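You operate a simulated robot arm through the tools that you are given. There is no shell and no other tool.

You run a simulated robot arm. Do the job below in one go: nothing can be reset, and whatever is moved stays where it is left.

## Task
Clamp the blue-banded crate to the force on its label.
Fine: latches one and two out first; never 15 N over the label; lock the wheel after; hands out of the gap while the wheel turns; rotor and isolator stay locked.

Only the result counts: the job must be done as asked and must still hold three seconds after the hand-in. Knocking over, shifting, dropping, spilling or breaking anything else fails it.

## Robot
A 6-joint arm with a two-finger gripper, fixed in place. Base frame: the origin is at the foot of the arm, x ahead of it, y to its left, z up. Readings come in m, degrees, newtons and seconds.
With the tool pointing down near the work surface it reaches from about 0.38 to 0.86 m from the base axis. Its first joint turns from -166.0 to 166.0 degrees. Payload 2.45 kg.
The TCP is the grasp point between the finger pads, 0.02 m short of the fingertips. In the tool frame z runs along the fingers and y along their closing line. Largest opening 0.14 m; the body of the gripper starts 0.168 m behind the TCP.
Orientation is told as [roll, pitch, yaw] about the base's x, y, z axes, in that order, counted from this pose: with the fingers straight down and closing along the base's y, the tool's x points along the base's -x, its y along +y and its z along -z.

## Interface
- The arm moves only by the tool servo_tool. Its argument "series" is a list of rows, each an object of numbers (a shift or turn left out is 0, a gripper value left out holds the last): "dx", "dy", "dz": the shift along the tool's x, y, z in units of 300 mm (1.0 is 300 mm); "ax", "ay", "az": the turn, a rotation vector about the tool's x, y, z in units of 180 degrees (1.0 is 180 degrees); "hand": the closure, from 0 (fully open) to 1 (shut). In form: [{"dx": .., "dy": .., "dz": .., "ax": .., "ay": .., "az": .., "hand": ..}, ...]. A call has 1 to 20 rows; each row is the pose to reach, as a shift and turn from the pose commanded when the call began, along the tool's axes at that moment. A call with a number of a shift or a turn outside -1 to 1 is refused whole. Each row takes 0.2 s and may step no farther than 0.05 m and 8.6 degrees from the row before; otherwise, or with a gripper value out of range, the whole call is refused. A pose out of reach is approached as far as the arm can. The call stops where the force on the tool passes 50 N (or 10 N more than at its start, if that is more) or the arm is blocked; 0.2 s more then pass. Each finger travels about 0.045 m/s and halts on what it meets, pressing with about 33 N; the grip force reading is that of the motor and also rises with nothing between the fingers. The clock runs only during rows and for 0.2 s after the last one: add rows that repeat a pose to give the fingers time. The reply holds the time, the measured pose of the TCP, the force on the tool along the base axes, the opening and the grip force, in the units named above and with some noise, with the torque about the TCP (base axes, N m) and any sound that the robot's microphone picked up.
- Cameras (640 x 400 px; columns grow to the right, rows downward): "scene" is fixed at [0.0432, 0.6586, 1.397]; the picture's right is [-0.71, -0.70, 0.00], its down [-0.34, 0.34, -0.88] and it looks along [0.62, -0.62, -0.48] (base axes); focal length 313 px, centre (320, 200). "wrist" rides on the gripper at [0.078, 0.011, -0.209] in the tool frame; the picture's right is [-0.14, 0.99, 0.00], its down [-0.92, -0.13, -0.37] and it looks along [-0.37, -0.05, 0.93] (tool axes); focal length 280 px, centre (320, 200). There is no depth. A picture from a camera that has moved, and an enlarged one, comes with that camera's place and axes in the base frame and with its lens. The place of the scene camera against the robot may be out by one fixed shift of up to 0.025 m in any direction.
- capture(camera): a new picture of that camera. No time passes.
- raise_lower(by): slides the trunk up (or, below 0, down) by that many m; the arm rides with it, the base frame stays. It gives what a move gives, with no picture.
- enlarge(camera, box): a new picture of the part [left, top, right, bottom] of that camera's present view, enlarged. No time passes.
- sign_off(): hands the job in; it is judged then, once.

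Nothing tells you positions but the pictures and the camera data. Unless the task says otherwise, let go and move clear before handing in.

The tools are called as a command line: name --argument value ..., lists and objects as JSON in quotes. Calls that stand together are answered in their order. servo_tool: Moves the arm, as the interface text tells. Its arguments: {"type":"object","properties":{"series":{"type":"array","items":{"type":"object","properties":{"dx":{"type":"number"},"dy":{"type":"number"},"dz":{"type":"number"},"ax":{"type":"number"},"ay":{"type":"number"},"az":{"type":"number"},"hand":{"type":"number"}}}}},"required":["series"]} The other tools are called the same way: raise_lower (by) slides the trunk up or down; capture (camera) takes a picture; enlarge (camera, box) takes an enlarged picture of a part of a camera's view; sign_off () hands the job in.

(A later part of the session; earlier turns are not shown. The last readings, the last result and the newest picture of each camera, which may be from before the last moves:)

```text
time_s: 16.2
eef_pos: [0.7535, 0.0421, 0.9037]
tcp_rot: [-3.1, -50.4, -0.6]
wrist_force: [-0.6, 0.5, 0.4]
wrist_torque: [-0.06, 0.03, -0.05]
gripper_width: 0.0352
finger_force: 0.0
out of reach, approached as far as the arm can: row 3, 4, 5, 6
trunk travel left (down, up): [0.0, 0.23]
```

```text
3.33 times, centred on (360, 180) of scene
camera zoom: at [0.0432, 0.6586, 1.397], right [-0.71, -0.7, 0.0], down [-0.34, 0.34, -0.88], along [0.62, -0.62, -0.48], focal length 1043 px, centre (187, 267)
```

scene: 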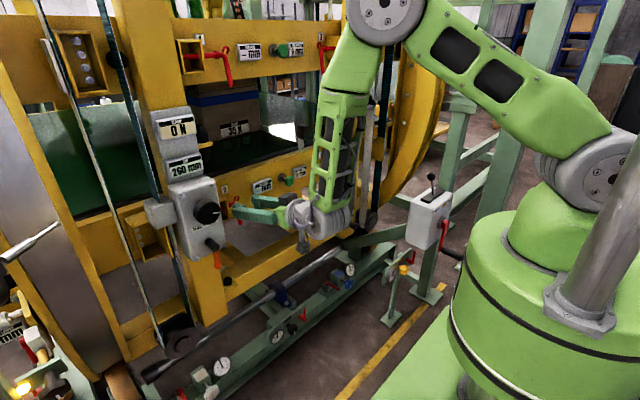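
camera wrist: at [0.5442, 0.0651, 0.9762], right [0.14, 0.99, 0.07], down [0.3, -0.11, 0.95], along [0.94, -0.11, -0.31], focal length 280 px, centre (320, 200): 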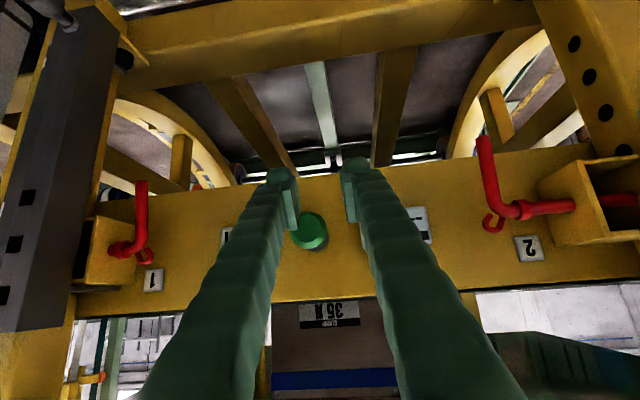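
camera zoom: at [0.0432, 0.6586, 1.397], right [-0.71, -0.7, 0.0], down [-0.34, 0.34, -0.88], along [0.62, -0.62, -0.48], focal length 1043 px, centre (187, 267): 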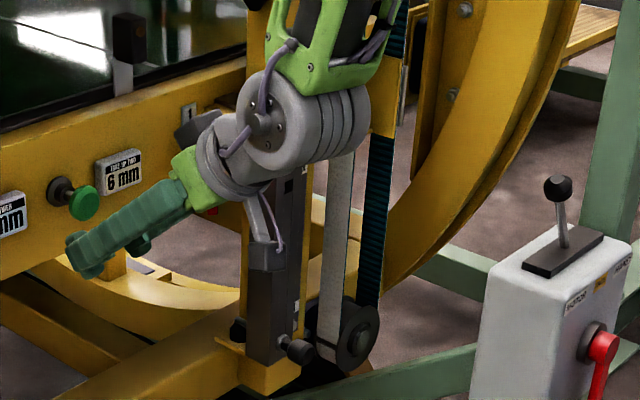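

The slotted post sits just beyond latch 1, at about y<-0.255. I'll approach with the tool yawed about -12°, which is also the arm's natural direction there, so the gripper body stays clear. First I'll go to a standoff near (0.76, -0.165, 0.90).

servo_tool --series '[{"dy": -0.115, "dz": 0.01, "ax": 0.0057, "az": 0.0047}, {"dy": -0.23, "dz": 0.02, "ax": 0.0114, "az": 0.0095}, {"dy": -0.345, "dz": 0.03, "ax": 0.017, "az": 0.0142}, {"dy": -0.46, "dz": 0.04, "ax": 0.023, "az": 0.019}, {"dy": -0.575, "dz": 0.05, "ax": 0.0285, "az": 0.0237}, {"dx": -0.007, "dy": -0.69, "dz": 0.067, "ax": 0.0343, "ay": 0.0017, "az": 0.0285}]'

capture --camera "wrist"

enlarge --camera "scene" --box '[280, 120, 440, 240]'

```text
time_s: 17.6
eef_pos: [0.7639, -0.1005, 0.8964]
tcp_rot: [-2.8, -50.6, -12.7]
wrist_force: [0.0, 0.3, 1.0]
wrist_torque: [0.0, 0.03, 0.03]
gripper_width: 0.0349
finger_force: 0.0
out of reach, approached as far as the arm can: row 1, 2, 3, 4, 5, 6
trunk travel left (down, up): [0.0, 0.23]
```

```text
taken
camera wrist: at [0.5643, -0.0343, 0.9673], right [0.34, 0.94, 0.08], down [0.26, -0.17, 0.95], along [0.9, -0.3, -0.31], focal length 280 px, centre (320, 200)
```

wrist: 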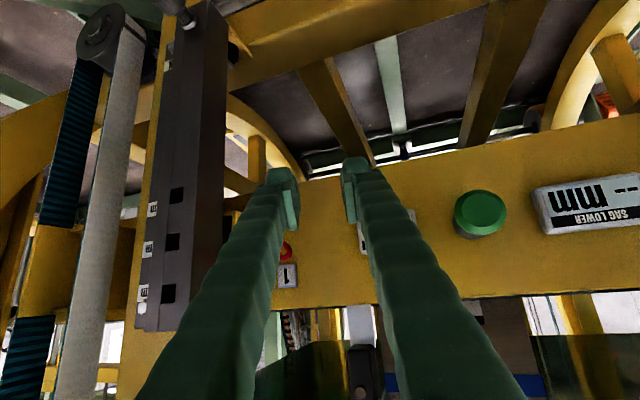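

```text
3.33 times, centred on (360, 180) of scene
camera zoom: at [0.0432, 0.6586, 1.397], right [-0.71, -0.7, 0.0], down [-0.34, 0.34, -0.88], along [0.62, -0.62, -0.48], focal length 1043 px, centre (187, 267)
```

zoom: 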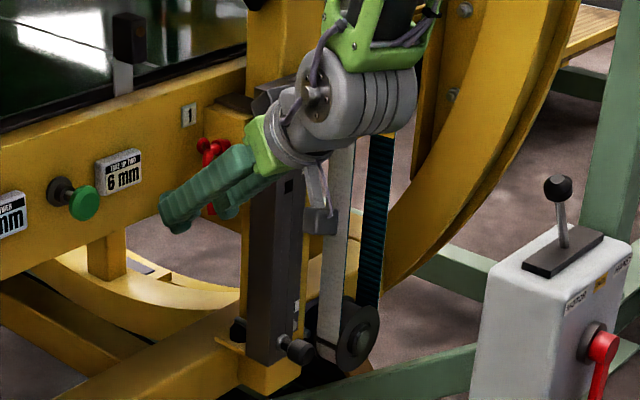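

The tool lagged and stopped at y≈-0.10. The likely limit is that the wrist is too close to the shoulder, so raising the trunk should help rather than lowering it. I'll raise it a little, then check and retract.

raise_lower --by 0.05

servo_tool --series '[{"dz": -0.05}, {"dz": -0.1}, {"dz": -0.15}]'

```text
time_s: 18.5
eef_pos: [0.7648, -0.1005, 0.9449]
tcp_rot: [-2.7, -50.6, -12.7]
wrist_force: [0.0, -0.2, -0.5]
wrist_torque: [0.02, 0.02, 0.0]
gripper_width: 0.0349
finger_force: 0.0
trunk travel left (down, up): [-0.05, 0.18]
```

```text
time_s: 19.3
eef_pos: [0.7308, -0.0913, 0.9729]
tcp_rot: [-2.8, -50.5, -12.7]
wrist_force: [0.6, -0.2, 0.1]
wrist_torque: [-0.01, 0.03, 0.01]
gripper_width: 0.0351
finger_force: 0.1
trunk travel left (down, up): [-0.05, 0.18]
```

The retraction worked. I'll raise the trunk further, then try the standoff for latch 1 from above.

raise_lower --by 0.1

servo_tool --series '[{"dy": -0.06, "dz": -0.03}, {"dx": 0.1, "dy": -0.12, "dz": -0.03}, {"dx": 0.2, "dy": -0.18, "dz": 0.0}, {"dx": 0.3, "dy": -0.22, "dz": 0.06}, {"dx": 0.37, "dy": -0.22, "dz": 0.12}]'

capture --camera "wrist"

```text
time_s: 20.7
eef_pos: [0.7317, -0.0906, 1.0716]
tcp_rot: [-2.8, -50.6, -12.6]
wrist_force: [0.4, 1.7, 0.1]
wrist_torque: [0.0, 0.0, -0.01]
gripper_width: 0.0348
finger_force: 0.0
trunk travel left (down, up): [-0.15, 0.08]
```

```text
time_s: 21.9
eef_pos: [0.6928, -0.1229, 0.9782]
tcp_rot: [-8.5, -49.3, -9.8]
wrist_force: [1.3, 0.4, -0.3]
wrist_torque: [-0.02, -0.01, -0.03]
gripper_width: 0.0353
finger_force: 0.1
out of reach, approached as far as the arm can: row 2, 3, 4, 5
trunk travel left (down, up): [-0.15, 0.08]
```

```text
taken
camera wrist: at [0.497, -0.0462, 1.0536], right [0.37, 0.93, 0.01], down [0.29, -0.12, 0.95], along [0.88, -0.34, -0.32], focal length 280 px, centre (320, 200)
```

wrist: 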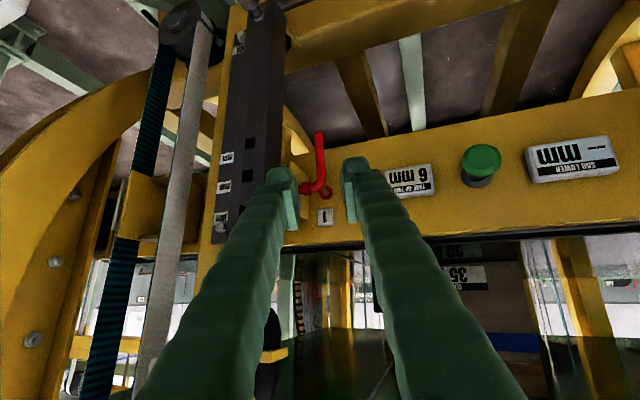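

The tool sits at (0.693, -0.123, 0.978) with latch 1 visible between the fingers, and the raised trunk gives more room. I'll straighten the yaw to about -10° and advance to the standoff.

servo_tool --series '[{"dx": 0.008, "dy": -0.018, "dz": 0.08, "ax": -0.01, "hand": 0.8}, {"dx": 0.016, "dy": -0.036, "dz": 0.16, "ax": -0.021, "hand": 0.8}, {"dx": 0.024, "dy": -0.054, "dz": 0.24, "ax": -0.032, "hand": 0.8}, {"dx": 0.033, "dy": -0.073, "dz": 0.325, "ax": -0.042, "ay": -0.005, "az": 0.005, "hand": 0.8}]'

capture --camera "wrist"

enlarge --camera "scene" --box '[280, 120, 440, 240]'

```text
time_s: 22.9
eef_pos: [0.7742, -0.1092, 0.9152]
tcp_rot: [-5.8, -49.1, -10.7]
wrist_force: [0.7, 0.4, -0.1]
wrist_torque: [-0.01, 0.01, -0.01]
gripper_width: 0.028
finger_force: 0.1
out of reach, approached as far as the arm can: row 1, 2, 3, 4
trunk travel left (down, up): [-0.15, 0.08]
```

```text
taken
camera wrist: at [0.5762, -0.0397, 0.9907], right [0.35, 0.94, 0.04], down [0.29, -0.15, 0.95], along [0.89, -0.32, -0.32], focal length 280 px, centre (320, 200)
```

wrist: 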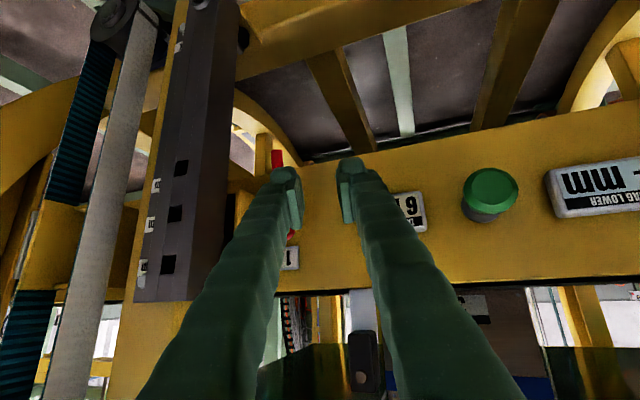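

```text
3.33 times, centred on (360, 180) of scene
camera zoom: at [0.0432, 0.6586, 1.397], right [-0.71, -0.7, 0.0], down [-0.34, 0.34, -0.88], along [0.62, -0.62, -0.48], focal length 1043 px, centre (187, 267)
```

zoom: 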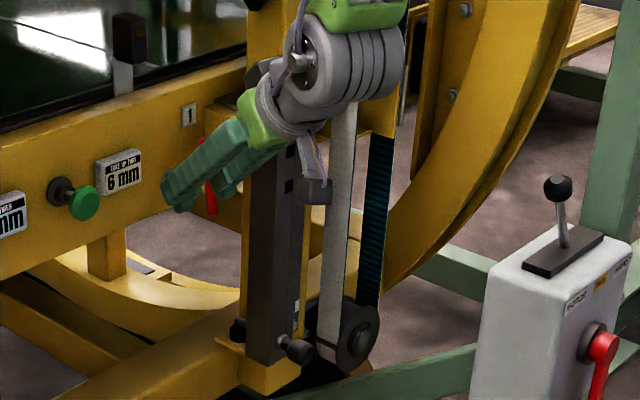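

The wrist appears to need a tool yaw at least 10° to the right of the arm's bearing, so for latch 1 I'll use a yaw of about -27°. That also keeps the gripper body away from the slotted post.

servo_tool --series '[{"dx": 0.008, "dy": -0.05, "dz": 0.013, "ax": 0.012, "ay": 0.001, "az": 0.01}, {"dx": 0.016, "dy": -0.1, "dz": 0.026, "ax": 0.023, "ay": 0.002, "az": 0.02}, {"dx": 0.024, "dy": -0.15, "dz": 0.039, "ax": 0.034, "ay": 0.003, "az": 0.029}]'

capture --camera "wrist"

```text
time_s: 23.7
eef_pos: [0.7671, -0.1553, 0.9069]
tcp_rot: [-5.8, -49.4, -18.8]
wrist_force: [0.2, -0.2, 0.3]
wrist_torque: [-0.01, 0.03, 0.01]
gripper_width: 0.0277
finger_force: 0.0
trunk travel left (down, up): [-0.15, 0.08]
```

```text
taken
camera wrist: at [0.5791, -0.0587, 0.9821], right [0.47, 0.88, 0.04], down [0.27, -0.19, 0.95], along [0.84, -0.44, -0.32], focal length 280 px, centre (320, 200)
```

wrist: 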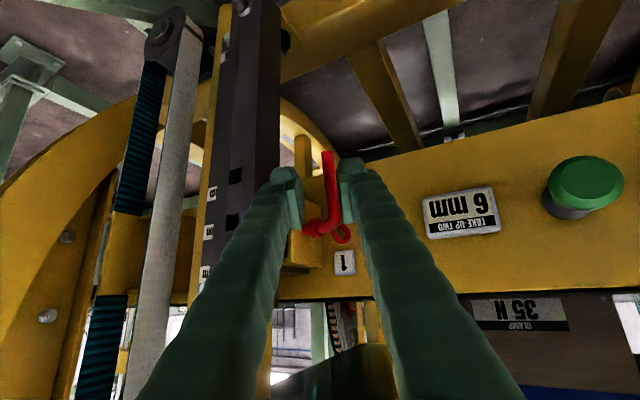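

The standoff was reached with the handle between the fingers, near (0.82, -0.174). I'll advance along the tool axis onto its lower end.

servo_tool --series '[{"dx": 0.005, "dy": 0.02, "dz": 0.06}, {"dx": 0.01, "dy": 0.021, "dz": 0.12}, {"dx": 0.015, "dy": 0.021, "dz": 0.18}, {"dx": 0.022, "dy": 0.021, "dz": 0.225}]'

capture --camera "wrist"

enlarge --camera "scene" --box '[280, 120, 440, 240]'

```text
time_s: 24.7
eef_pos: [0.8084, -0.1707, 0.8558]
tcp_rot: [-5.9, -49.2, -18.7]
wrist_force: [0.9, -0.3, 0.3]
wrist_torque: [0.04, 0.03, 0.05]
gripper_width: 0.0278
finger_force: 0.1
trunk travel left (down, up): [-0.15, 0.08]
```

```text
taken
camera wrist: at [0.6224, -0.0736, 0.9322], right [0.47, 0.88, 0.04], down [0.27, -0.19, 0.95], along [0.84, -0.44, -0.32], focal length 280 px, centre (320, 200)
```

wrist: 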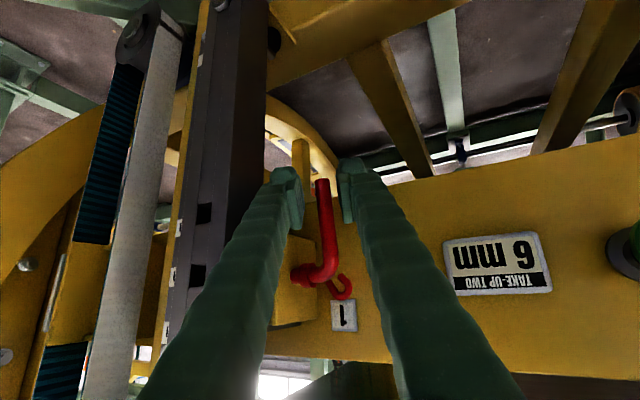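

```text
3.33 times, centred on (360, 180) of scene
camera zoom: at [0.0432, 0.6586, 1.397], right [-0.71, -0.7, 0.0], down [-0.34, 0.34, -0.88], along [0.62, -0.62, -0.48], focal length 1043 px, centre (187, 267)
```

zoom: 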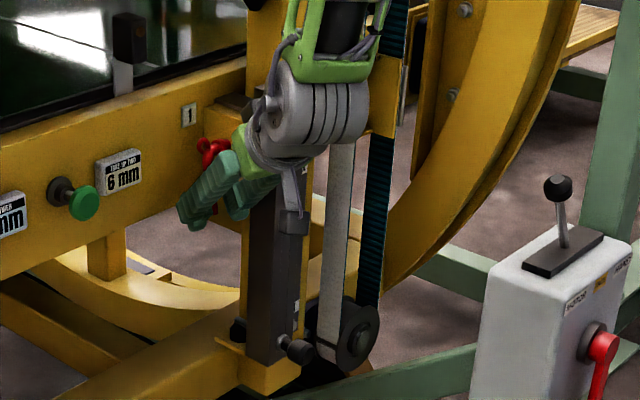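

The handle tip is level with the fingertips and there's no contact. I'll go 11 mm deeper and close.

servo_tool --series '[{"dz": 0.02}, {"dz": 0.038}, {"dz": 0.038, "hand": 0.95}, {"dz": 0.038, "hand": 0.95}, {"dz": 0.038, "hand": 0.95}]'

capture --camera "wrist"

```text
time_s: 25.9
eef_pos: [0.8172, -0.1726, 0.8487]
tcp_rot: [-5.9, -49.3, -18.6]
wrist_force: [8.2, 14.5, -3.0]
wrist_torque: [0.14, -0.1, -0.05]
gripper_width: 0.0115
finger_force: 38.8
trunk travel left (down, up): [-0.15, 0.08]
```

```text
taken
camera wrist: at [0.6306, -0.0757, 0.9254], right [0.47, 0.88, 0.04], down [0.27, -0.18, 0.95], along [0.84, -0.44, -0.32], focal length 280 px, centre (320, 200)
```

wrist: 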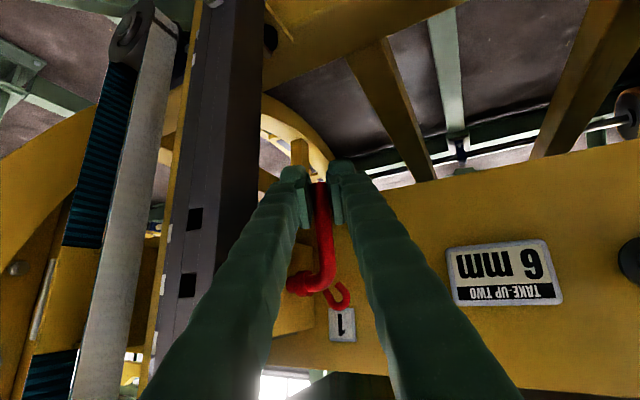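

Latch 1's handle is gripped. I'll pull toward +y until the stop.

servo_tool --series '[{"dx": 0.0043, "dy": 0.0184, "dz": -0.0068}, {"dx": 0.0086, "dy": 0.0367, "dz": -0.0136}, {"dx": 0.0128, "dy": 0.055, "dz": -0.0203}, {"dx": 0.0171, "dy": 0.0734, "dz": -0.0271}, {"dx": 0.0214, "dy": 0.0918, "dz": -0.0339}]'

capture --camera "wrist"

enlarge --camera "scene" --box '[280, 120, 440, 240]'

```text
time_s: 27.1
eef_pos: [0.8178, -0.1443, 0.8508]
tcp_rot: [-5.7, -49.3, -18.7]
wrist_force: [14.6, 1.2, -0.8]
wrist_torque: [-0.06, -0.28, -0.01]
gripper_width: 0.0117
finger_force: 39.1
trunk travel left (down, up): [-0.15, 0.08]
```

```text
taken
camera wrist: at [0.6308, -0.0473, 0.9253], right [0.47, 0.88, 0.04], down [0.27, -0.19, 0.95], along [0.84, -0.44, -0.32], focal length 280 px, centre (320, 200)
```

wrist: 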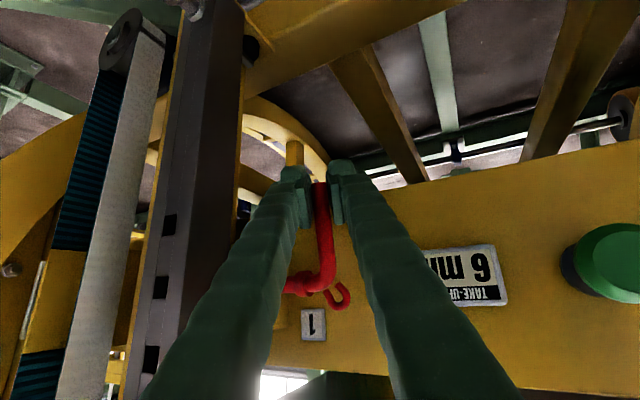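

```text
3.33 times, centred on (360, 180) of scene
camera zoom: at [0.0432, 0.6586, 1.397], right [-0.71, -0.7, 0.0], down [-0.34, 0.34, -0.88], along [0.62, -0.62, -0.48], focal length 1043 px, centre (187, 267)
```

zoom: 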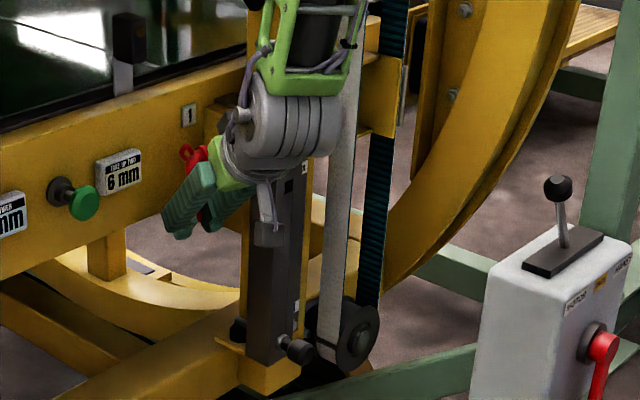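

It has moved 28 mm with little resistance. I'll continue a few millimetres to find the stop.

servo_tool --series '[{"dx": 0.0021, "dy": 0.0092, "dz": -0.0034}, {"dx": 0.0043, "dy": 0.0184, "dz": -0.0068}, {"dx": 0.0064, "dy": 0.0275, "dz": -0.0102}, {"dx": 0.0086, "dy": 0.0367, "dz": -0.0136}]'

capture --camera "wrist"

```text
time_s: 28.2
eef_pos: [0.8161, -0.1414, 0.8487]
tcp_rot: [-5.9, -49.6, -19.6]
wrist_force: [9.9, -16.9, -11.7]
wrist_torque: [-0.21, -0.18, -0.07]
gripper_width: 0.0117
finger_force: 38.2
trunk travel left (down, up): [-0.15, 0.08]
stopped in row 4: the force on the tool passed its limit at 52 N (the readings are from after the stop); the commanded pose is now the measured one
```

```text
taken
camera wrist: at [0.6319, -0.0418, 0.9246], right [0.49, 0.87, 0.04], down [0.26, -0.19, 0.95], along [0.83, -0.45, -0.32], focal length 280 px, centre (320, 200)
```

wrist: 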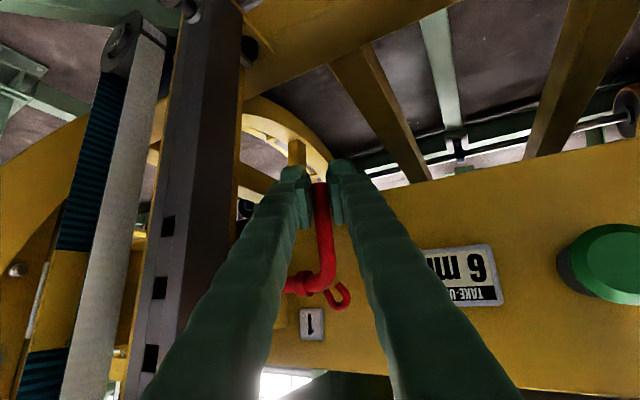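

Latch 1 is against its stop, about 30 mm out in total, which is consistent with latch 2. I'll release and back away along the tool axis.

servo_tool --series '[{"hand": 0.78}, {"hand": 0.78}, {"hand": 0.78}, {"dz": -0.08, "hand": 0.78}, {"dz": -0.2, "hand": 0.78}, {"dz": -0.33, "hand": 0.78}]'

capture --camera "wrist"

capture --camera "scene"

```text
time_s: 29.6
eef_pos: [0.743, -0.1029, 0.918]
tcp_rot: [-5.8, -49.7, -19.4]
wrist_force: [0.1, 0.3, -0.6]
wrist_torque: [-0.03, -0.03, 0.02]
gripper_width: 0.0307
finger_force: 0.3
trunk travel left (down, up): [-0.15, 0.08]
```

```text
taken
camera wrist: at [0.5572, -0.004, 0.9926], right [0.48, 0.88, 0.04], down [0.26, -0.19, 0.95], along [0.84, -0.45, -0.32], focal length 280 px, centre (320, 200)
```

wrist: 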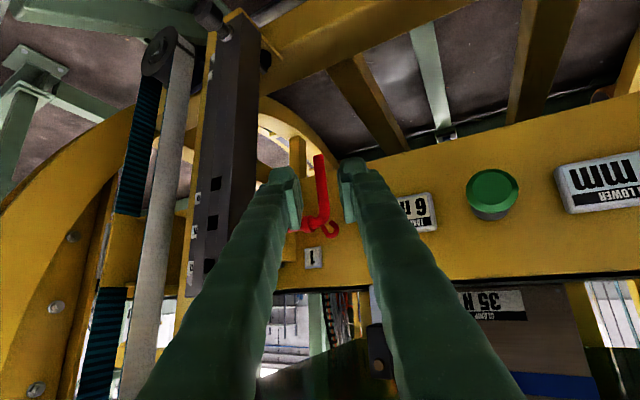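

```text
taken
```

scene: 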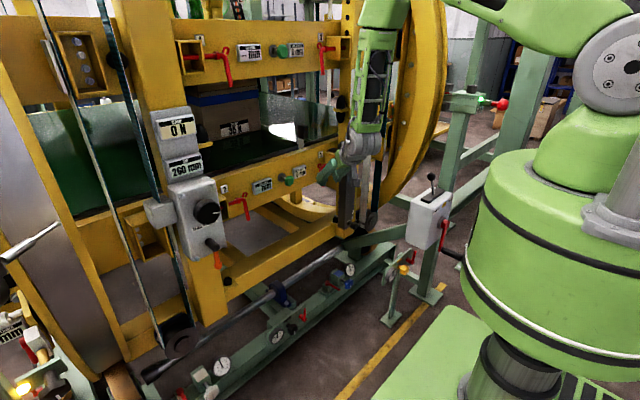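

Both latches are out. Next is the wheel, at about (0.69, 0.375, 0.99) facing -x. I'll retreat into free space while levelling the tool toward +x.

servo_tool --series '[{"dx": 0.0203, "dy": 0.062, "dz": -0.1053, "ax": -0.019, "ay": -0.0323, "az": -0.0038}, {"dx": 0.0406, "dy": 0.124, "dz": -0.2106, "ax": -0.0381, "ay": -0.0645, "az": -0.0077}, {"dx": 0.0609, "dy": 0.186, "dz": -0.3159, "ax": -0.0571, "ay": -0.0968, "az": -0.0115}, {"dx": 0.0811, "dy": 0.248, "dz": -0.4211, "ax": -0.0762, "ay": -0.1291, "az": -0.0153}, {"dx": 0.1014, "dy": 0.31, "dz": -0.5264, "ax": -0.0952, "ay": -0.1614, "az": -0.0191}, {"dx": 0.1217, "dy": 0.372, "dz": -0.6317, "ax": -0.1143, "ay": -0.1936, "az": -0.023}, {"dx": 0.142, "dy": 0.434, "dz": -0.737, "ax": -0.1333, "ay": -0.2259, "az": -0.0268}]'

capture --camera "wrist"

capture --camera "scene"

```text
time_s: 31.2
eef_pos: [0.6902, 0.0521, 1.041]
tcp_rot: [-87.5, -76.6, 84.9]
wrist_force: [0.1, 0.3, 0.1]
wrist_torque: [-0.05, -0.03, -0.08]
gripper_width: 0.0308
finger_force: 0.1
out of reach, approached as far as the arm can: row 1, 2, 3, 4, 5, 6, 7
trunk travel left (down, up): [-0.15, 0.08]
```

```text
taken
camera wrist: at [0.4802, 0.0537, 0.9642], right [0.05, 0.99, -0.1], down [-0.35, 0.11, 0.93], along [0.93, -0.01, 0.36], focal length 280 px, centre (320, 200)
```

wrist: 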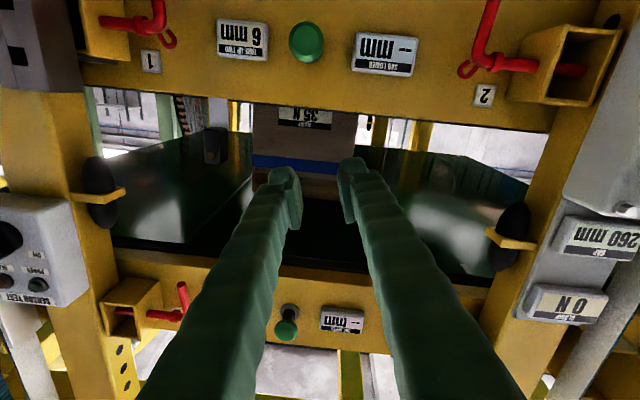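

```text
taken
```

scene: 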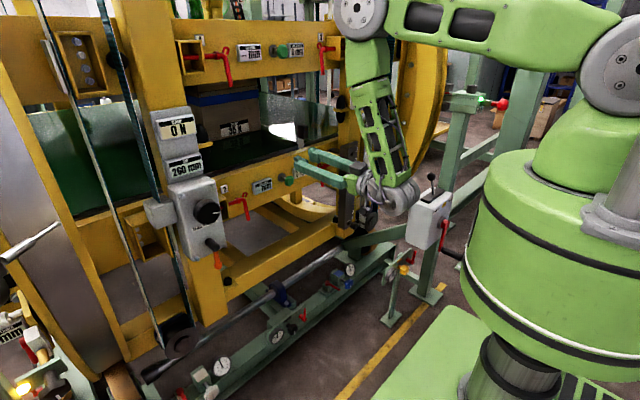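

The elbow is at its fold limit. I'll raise the trunk the remaining 0.08 m, which gives room, then move left toward the wheel's line while staying back from it.

raise_lower --by 0.08

servo_tool --series '[{"dy": 0.1, "dz": -0.05}, {"dy": 0.2, "dz": -0.1, "dx": 0.05}, {"dy": 0.3, "dz": -0.15, "dx": 0.1}, {"dy": 0.4, "dz": -0.2, "dx": 0.15}, {"dy": 0.5, "dz": -0.25, "dx": 0.2}]'

capture --camera "wrist"

capture --camera "scene"

```text
time_s: 32.4
eef_pos: [0.6908, 0.0497, 1.1206]
tcp_rot: [-87.2, -76.6, 84.4]
wrist_force: [0.1, -0.5, 0.7]
wrist_torque: [0.0, -0.06, 0.06]
gripper_width: 0.0306
finger_force: 0.0
trunk travel left (down, up): [-0.23, 0.0]
```

```text
time_s: 33.6
eef_pos: [0.6827, 0.2125, 1.0335]
tcp_rot: [-87.5, -74.0, 84.5]
wrist_force: [-0.4, 0.0, 0.1]
wrist_torque: [-0.01, 0.02, -0.11]
gripper_width: 0.0308
finger_force: 0.0
out of reach, approached as far as the arm can: row 1, 2, 3, 4, 5
trunk travel left (down, up): [-0.23, 0.0]
```

```text
taken
camera wrist: at [0.4728, 0.2121, 0.958], right [0.05, 0.99, -0.14], down [-0.35, 0.15, 0.92], along [0.94, 0.0, 0.35], focal length 280 px, centre (320, 200)
```

wrist: 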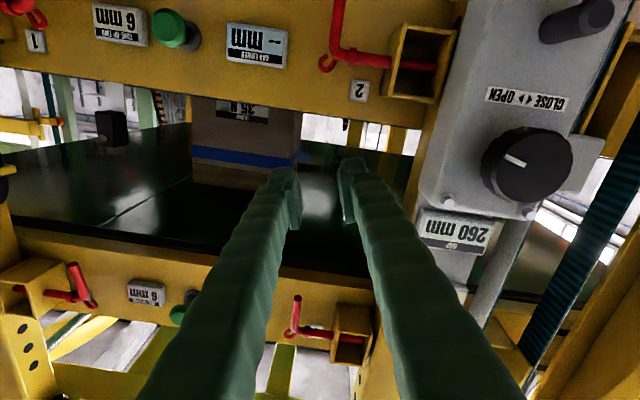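

```text
taken
```

scene: 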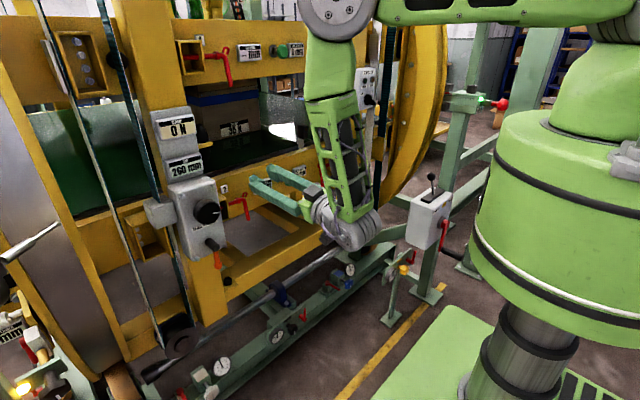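

I'm at (0.683, 0.213, 1.034) with the wheel ahead and to the left. I'll zoom in on the wheel to refine its position.

enlarge --camera "wrist" --box '[440, 80, 632, 240]'

enlarge --camera "scene" --box '[150, 170, 270, 270]'

```text
2.50 times, centred on (536, 160) of wrist
camera zoom: at [0.4728, 0.2121, 0.958], right [0.05, 0.99, -0.14], down [-0.35, 0.15, 0.92], along [0.94, 0.0, 0.35], focal length 701 px, centre (-220, 300)
```

zoom: 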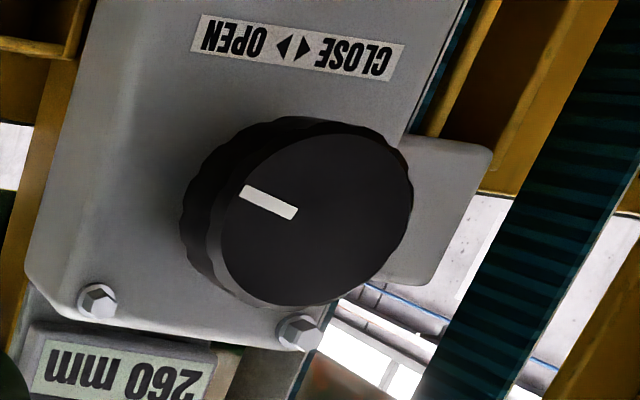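

```text
4.00 times, centred on (210, 220) of scene
camera zoom: at [0.0432, 0.6586, 1.397], right [-0.71, -0.7, 0.0], down [-0.34, 0.34, -0.88], along [0.62, -0.62, -0.48], focal length 1252 px, centre (760, 120)
```

zoom: 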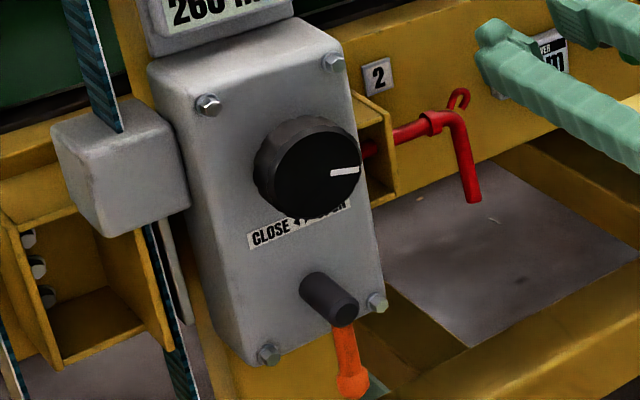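

The wheel's front centre is at about (0.709, 0.380, 0.988), roughly 60 mm in diameter and 20 mm deep. I'll open the fingers and move to a standoff in front of it, backing away first.

servo_tool --series '[{"dz": -0.08, "hand": 0.5}, {"dz": -0.138, "dy": 0.05, "hand": 0.35}, {"dz": -0.138, "dy": 0.16, "hand": 0.3}, {"dz": -0.138, "dy": 0.27, "hand": 0.3}, {"dz": -0.138, "dy": 0.38, "hand": 0.3}, {"dz": -0.138, "dy": 0.49, "hand": 0.3}, {"dx": -0.012, "dz": -0.138, "dy": 0.571, "hand": 0.3}]'

capture --camera "wrist"

capture --camera "scene"

```text
time_s: 35.2
eef_pos: [0.6555, 0.3793, 0.9952]
tcp_rot: [-87.0, -76.6, 84.2]
wrist_force: [0.8, 0.1, -0.5]
wrist_torque: [0.02, 0.0, 0.02]
gripper_width: 0.098
finger_force: 0.0
out of reach, approached as far as the arm can: row 1, 2, 3
trunk travel left (down, up): [-0.23, 0.0]
```

```text
taken
camera wrist: at [0.4455, 0.3825, 0.9196], right [0.05, 0.99, -0.1], down [-0.35, 0.11, 0.93], along [0.93, -0.01, 0.36], focal length 280 px, centre (320, 200)
```

wrist: 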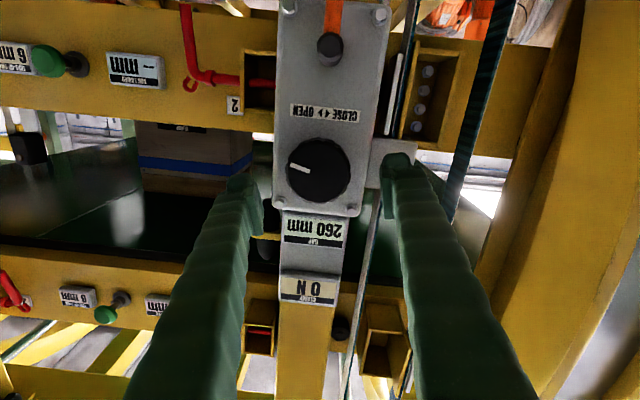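

```text
taken
```

scene: 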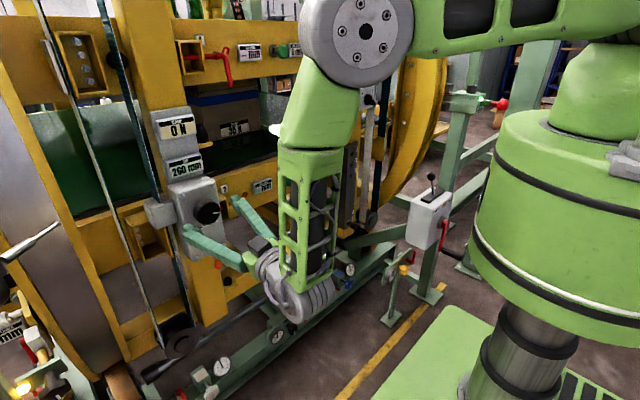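

I'm squarely in front of the wheel and both displays are readable. I'll zoom once to refine the centring.

enlarge --camera "wrist" --box '[220, 90, 420, 215]'

enlarge --camera "wrist" --box '[250, 0, 410, 100]'

enlarge --camera "scene" --box '[150, 100, 310, 200]'

```text
3.20 times, centred on (320, 152) of wrist
camera zoom: at [0.4455, 0.3825, 0.9196], right [0.05, 0.99, -0.1], down [-0.35, 0.11, 0.93], along [0.93, -0.01, 0.36], focal length 897 px, centre (320, 352)
```

zoom: 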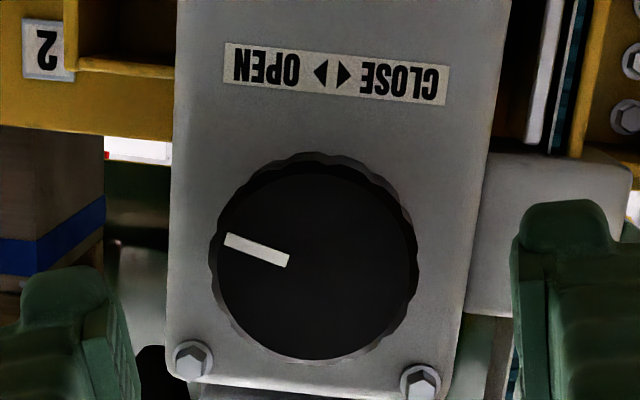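

```text
4.00 times, centred on (330, 50) of wrist
camera zoom: at [0.4455, 0.3825, 0.9196], right [0.05, 0.99, -0.1], down [-0.35, 0.11, 0.93], along [0.93, -0.01, 0.36], focal length 1122 px, centre (280, 800)
```

zoom: 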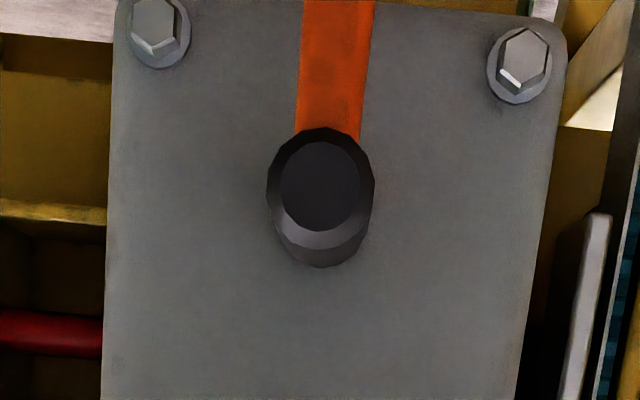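

```text
4.00 times, centred on (230, 150) of scene
camera zoom: at [0.0432, 0.6586, 1.397], right [-0.71, -0.7, 0.0], down [-0.34, 0.34, -0.88], along [0.62, -0.62, -0.48], focal length 1252 px, centre (680, 400)
```

zoom: 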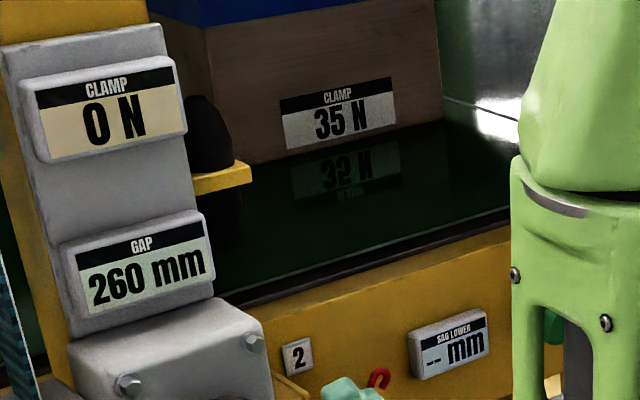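

The wheel is well centred. I'll go in so the fingertips overlap the rim by about 11 mm, clear of the housing face and bolts.

servo_tool --series '[{"dx": 0.004, "dz": 0.05, "ax": -0.005, "ay": -0.001, "hand": 0.3}, {"dx": 0.008, "dz": 0.1, "ax": -0.01, "ay": -0.003, "hand": 0.3}, {"dx": 0.012, "dy": -0.002, "dz": 0.148, "ax": -0.0155, "ay": -0.004, "hand": 0.3}]'

capture --camera "wrist"

enlarge --camera "scene" --box '[150, 170, 270, 270]'

```text
time_s: 36.0
eef_pos: [0.699, 0.3748, 0.9887]
tcp_rot: [-87.3, -76.6, 87.5]
wrist_force: [1.4, -0.6, 0.2]
wrist_torque: [-0.04, -0.03, -0.04]
gripper_width: 0.098
finger_force: 0.1
trunk travel left (down, up): [-0.23, 0.0]
```

```text
taken
camera wrist: at [0.4896, 0.3674, 0.9124], right [0.0, 1.0, -0.1], down [-0.36, 0.09, 0.93], along [0.93, 0.04, 0.36], focal length 280 px, centre (320, 200)
```

wrist: 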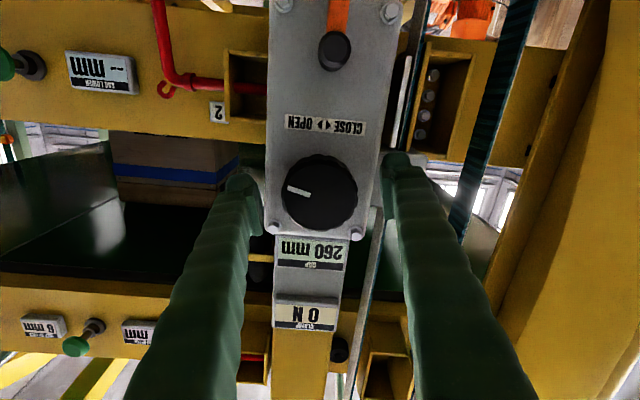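

```text
4.00 times, centred on (210, 220) of scene
camera zoom: at [0.0432, 0.6586, 1.397], right [-0.71, -0.7, 0.0], down [-0.34, 0.34, -0.88], along [0.62, -0.62, -0.48], focal length 1252 px, centre (760, 120)
```

zoom: 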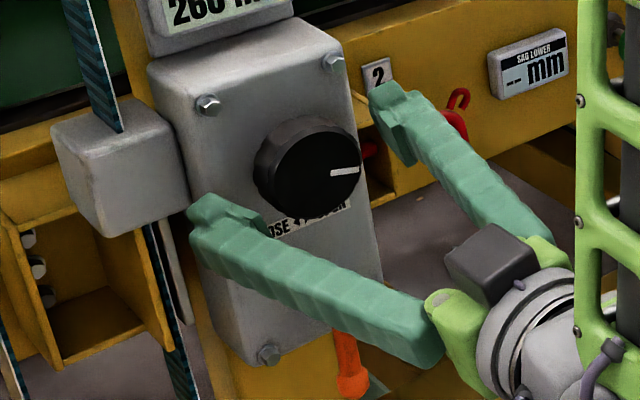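

The fingers flank the wheel. I'll close them onto the rim, commanding only slightly below the expected 60 mm first.

servo_tool --series '[{"hand": 0.62}, {"hand": 0.62}, {"hand": 0.62}, {"hand": 0.62}]'

capture --camera "wrist"

enlarge --camera "scene" --box '[150, 170, 270, 270]'

```text
time_s: 37.0
eef_pos: [0.6988, 0.3757, 0.9883]
tcp_rot: [-87.4, -76.6, 87.5]
wrist_force: [-0.3, -3.4, 0.0]
wrist_torque: [0.03, -0.01, -0.08]
gripper_width: 0.0608
finger_force: 39.6
trunk travel left (down, up): [-0.23, 0.0]
```

```text
taken
camera wrist: at [0.4894, 0.3672, 0.9126], right [0.0, 1.0, -0.09], down [-0.36, 0.09, 0.93], along [0.93, 0.04, 0.36], focal length 280 px, centre (320, 200)
```

wrist: 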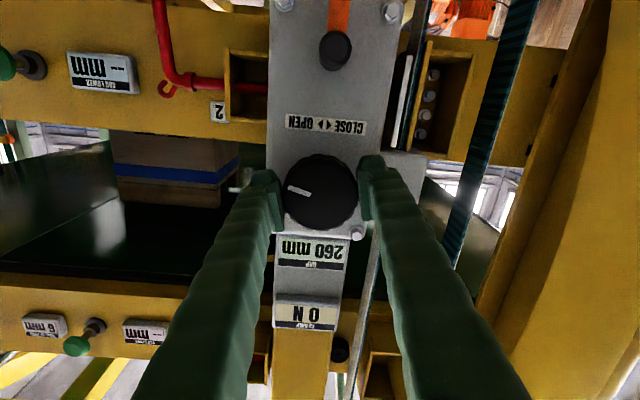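

```text
4.00 times, centred on (210, 220) of scene
camera zoom: at [0.0432, 0.6586, 1.397], right [-0.71, -0.7, 0.0], down [-0.34, 0.34, -0.88], along [0.62, -0.62, -0.48], focal length 1252 px, centre (760, 120)
```

zoom: 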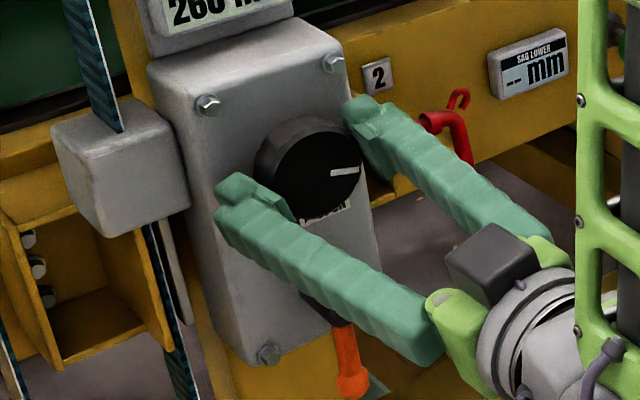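

The wheel rim is gripped (61 mm). I'll make a small clockwise test turn of 10° and watch the gap display.

servo_tool --series '[{"az": 0.02}, {"az": 0.04}, {"az": 0.056}]'

capture --camera "wrist"

enlarge --camera "scene" --box '[130, 90, 290, 190]'

```text
time_s: 37.8
eef_pos: [0.6978, 0.3753, 0.9902]
tcp_rot: [-81.9, -86.5, 81.7]
wrist_force: [-0.8, -10.0, 8.6]
wrist_torque: [-0.73, -0.13, 0.37]
gripper_width: 0.0605
finger_force: 44.7
trunk travel left (down, up): [-0.23, 0.0]
```

```text
taken
camera wrist: at [0.4896, 0.3823, 0.9132], right [0.01, 1.0, 0.08], down [-0.36, -0.07, 0.93], along [0.93, -0.03, 0.36], focal length 280 px, centre (320, 200)
```

wrist: 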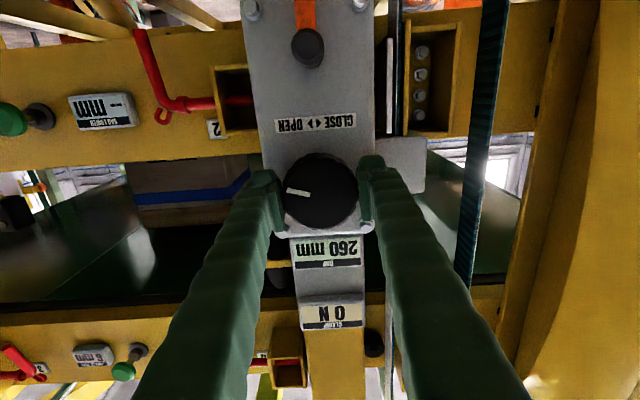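

```text
4.00 times, centred on (210, 140) of scene
camera zoom: at [0.0432, 0.6586, 1.397], right [-0.71, -0.7, 0.0], down [-0.34, 0.34, -0.88], along [0.62, -0.62, -0.48], focal length 1252 px, centre (760, 440)
```

zoom: 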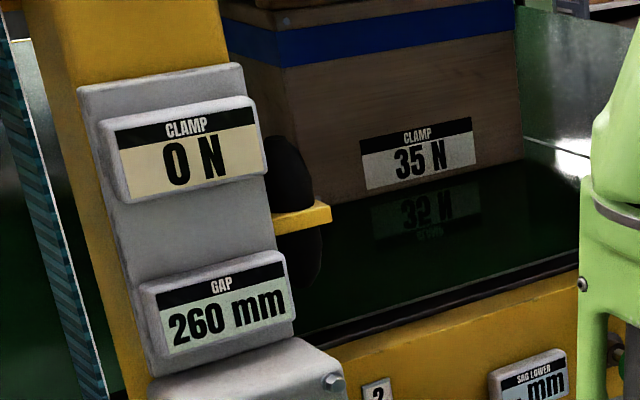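

The wheel turns with the gripper, so it isn't locked. I'll continue clockwise another 35° to learn which direction closes.

servo_tool --series '[{"az": 0.04}, {"az": 0.08}, {"az": 0.12}, {"az": 0.16}, {"az": 0.19}]'

capture --camera "wrist"

enlarge --camera "scene" --box '[130, 90, 290, 190]'

```text
time_s: 38.0
eef_pos: [0.6999, 0.3757, 0.99]
tcp_rot: [-89.5, -87.1, 88.4]
wrist_force: [-13.6, -8.4, 11.9]
wrist_torque: [-0.32, -1.3, -1.01]
gripper_width: 0.0607
finger_force: 44.6
out of reach, approached as far as the arm can: row 1
trunk travel left (down, up): [-0.23, 0.0]
stopped in row 1: the force on the tool passed its limit at 81 N (the readings are from after the stop); the commanded pose is now the measured one
```

```text
taken
camera wrist: at [0.491, 0.3867, 0.9116], right [0.02, 1.0, 0.09], down [-0.37, -0.07, 0.93], along [0.93, -0.05, 0.37], focal length 280 px, centre (320, 200)
```

wrist: 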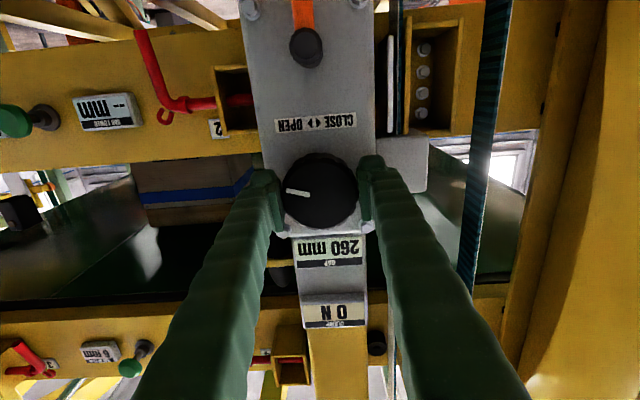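

```text
4.00 times, centred on (210, 140) of scene
camera zoom: at [0.0432, 0.6586, 1.397], right [-0.71, -0.7, 0.0], down [-0.34, 0.34, -0.88], along [0.62, -0.62, -0.48], focal length 1252 px, centre (760, 440)
```

zoom: 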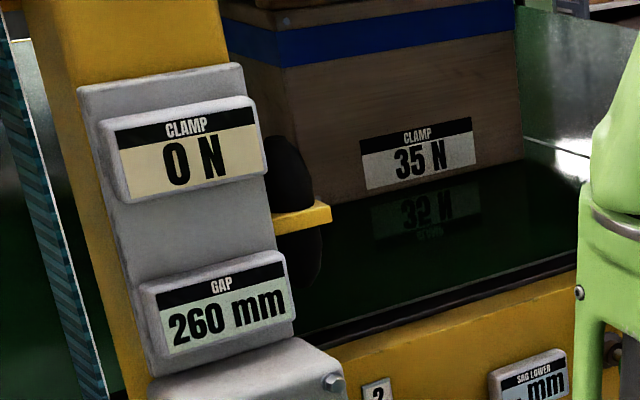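

The arm's roll hits a joint limit in the clockwise direction here, so that stop was the arm and not the wheel. I'll turn counter-clockwise to see how the gap responds and check the range on that side.

servo_tool --series '[{"az": -0.04}, {"az": -0.08}, {"az": -0.12}, {"az": -0.16}, {"az": -0.2}, {"az": -0.24}, {"az": -0.28}]'

capture --camera "wrist"

enlarge --camera "scene" --box '[130, 90, 290, 190]'

```text
time_s: 39.6
eef_pos: [0.7021, 0.3753, 0.9904]
tcp_rot: [-89.8, -36.8, 88.9]
wrist_force: [-7.7, -20.1, 7.2]
wrist_torque: [1.08, 0.09, 0.06]
gripper_width: 0.0612
finger_force: 44.8
trunk travel left (down, up): [-0.23, 0.0]
```

```text
taken
camera wrist: at [0.4924, 0.3235, 0.9353], right [0.01, 0.7, -0.71], down [-0.35, 0.67, 0.65], along [0.94, 0.24, 0.26], focal length 280 px, centre (320, 200)
```

wrist: 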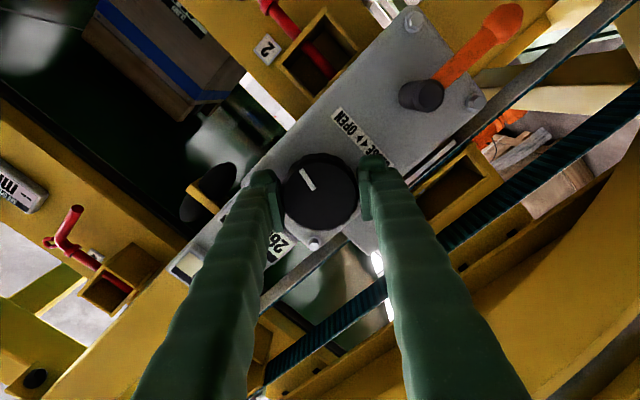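

```text
4.00 times, centred on (210, 140) of scene
camera zoom: at [0.0432, 0.6586, 1.397], right [-0.71, -0.7, 0.0], down [-0.34, 0.34, -0.88], along [0.62, -0.62, -0.48], focal length 1252 px, centre (760, 440)
```

zoom: 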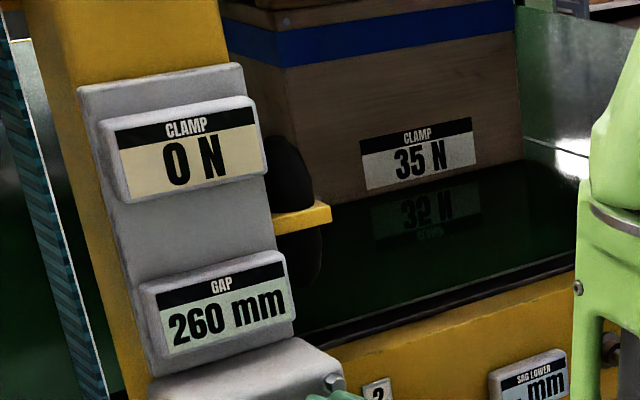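

The mark shows the gripper slipped and the wheel stayed put, so counter-clockwise is against the open stop and clockwise should be closing. I'll release, back off 30 mm, wind the gripper counter-clockwise in free air, and then regrip for a long clockwise turn.

servo_tool --series '[{"hand": 0.45}, {"hand": 0.42}, {"hand": 0.4}, {"dz": -0.1}, {"dz": -0.1, "az": -0.045}, {"dz": -0.1, "az": -0.09}, {"dz": -0.1, "az": -0.135}, {"dz": -0.1, "az": -0.18}, {"dz": -0.1, "az": -0.225}, {"dz": -0.1, "az": -0.27}, {"dz": -0.1, "az": -0.315}, {"dz": -0.1, "az": -0.36}, {"dz": -0.1, "az": -0.405}, {"dz": -0.1, "az": -0.45}, {"dz": -0.1, "az": -0.495}, {"dz": -0.1, "az": -0.54}]'

capture --camera "wrist"

capture --camera "scene"

```text
time_s: 43.0
eef_pos: [0.672, 0.3775, 0.9859]
tcp_rot: [-89.3, 60.6, 89.6]
wrist_force: [0.0, -0.7, -0.9]
wrist_torque: [-0.01, 0.02, -0.01]
gripper_width: 0.084
finger_force: 0.1
trunk travel left (down, up): [-0.23, 0.0]
```

```text
taken
camera wrist: at [0.4631, 0.3338, 1.0504], right [-0.02, -0.8, -0.61], down [-0.36, 0.57, -0.74], along [0.93, 0.21, -0.3], focal length 280 px, centre (320, 200)
```

wrist: 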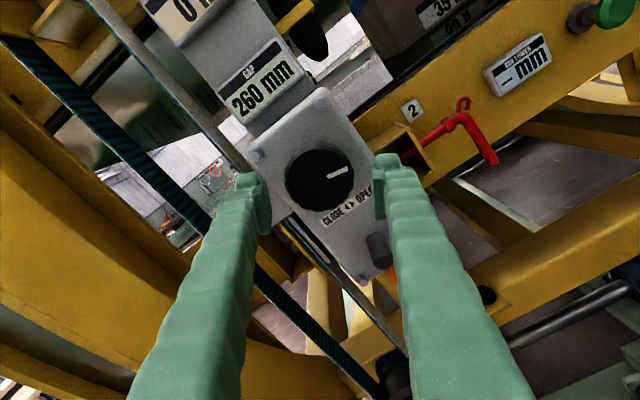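

```text
taken
```

scene: 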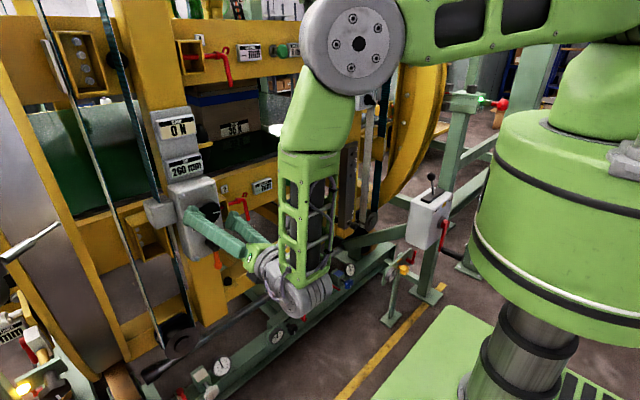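

The gripper is now at about -147° roll with a good upright view. I'll zoom in on the wheel mark to track its true angle.

enlarge --camera "wrist" --box '[220, 100, 420, 225]'

enlarge --camera "wrist" --box '[340, 0, 640, 187]'

```text
3.20 times, centred on (320, 162) of wrist
camera zoom: at [0.4631, 0.3338, 1.0504], right [-0.02, -0.8, -0.61], down [-0.36, 0.57, -0.74], along [0.93, 0.21, -0.3], focal length 897 px, centre (320, 320)
```

zoom: 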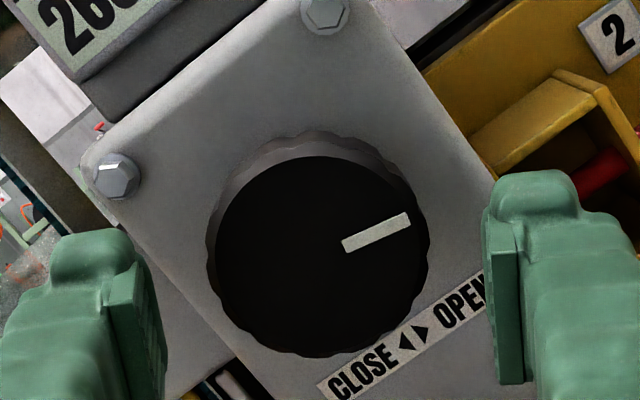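

```text
2.13 times, centred on (490, 94) of wrist
camera zoom: at [0.4631, 0.3338, 1.0504], right [-0.02, -0.8, -0.61], down [-0.36, 0.57, -0.74], along [0.93, 0.21, -0.3], focal length 598 px, centre (-43, 427)
```

zoom: 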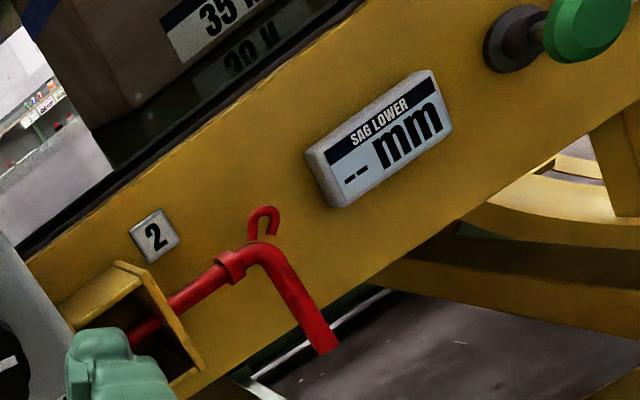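

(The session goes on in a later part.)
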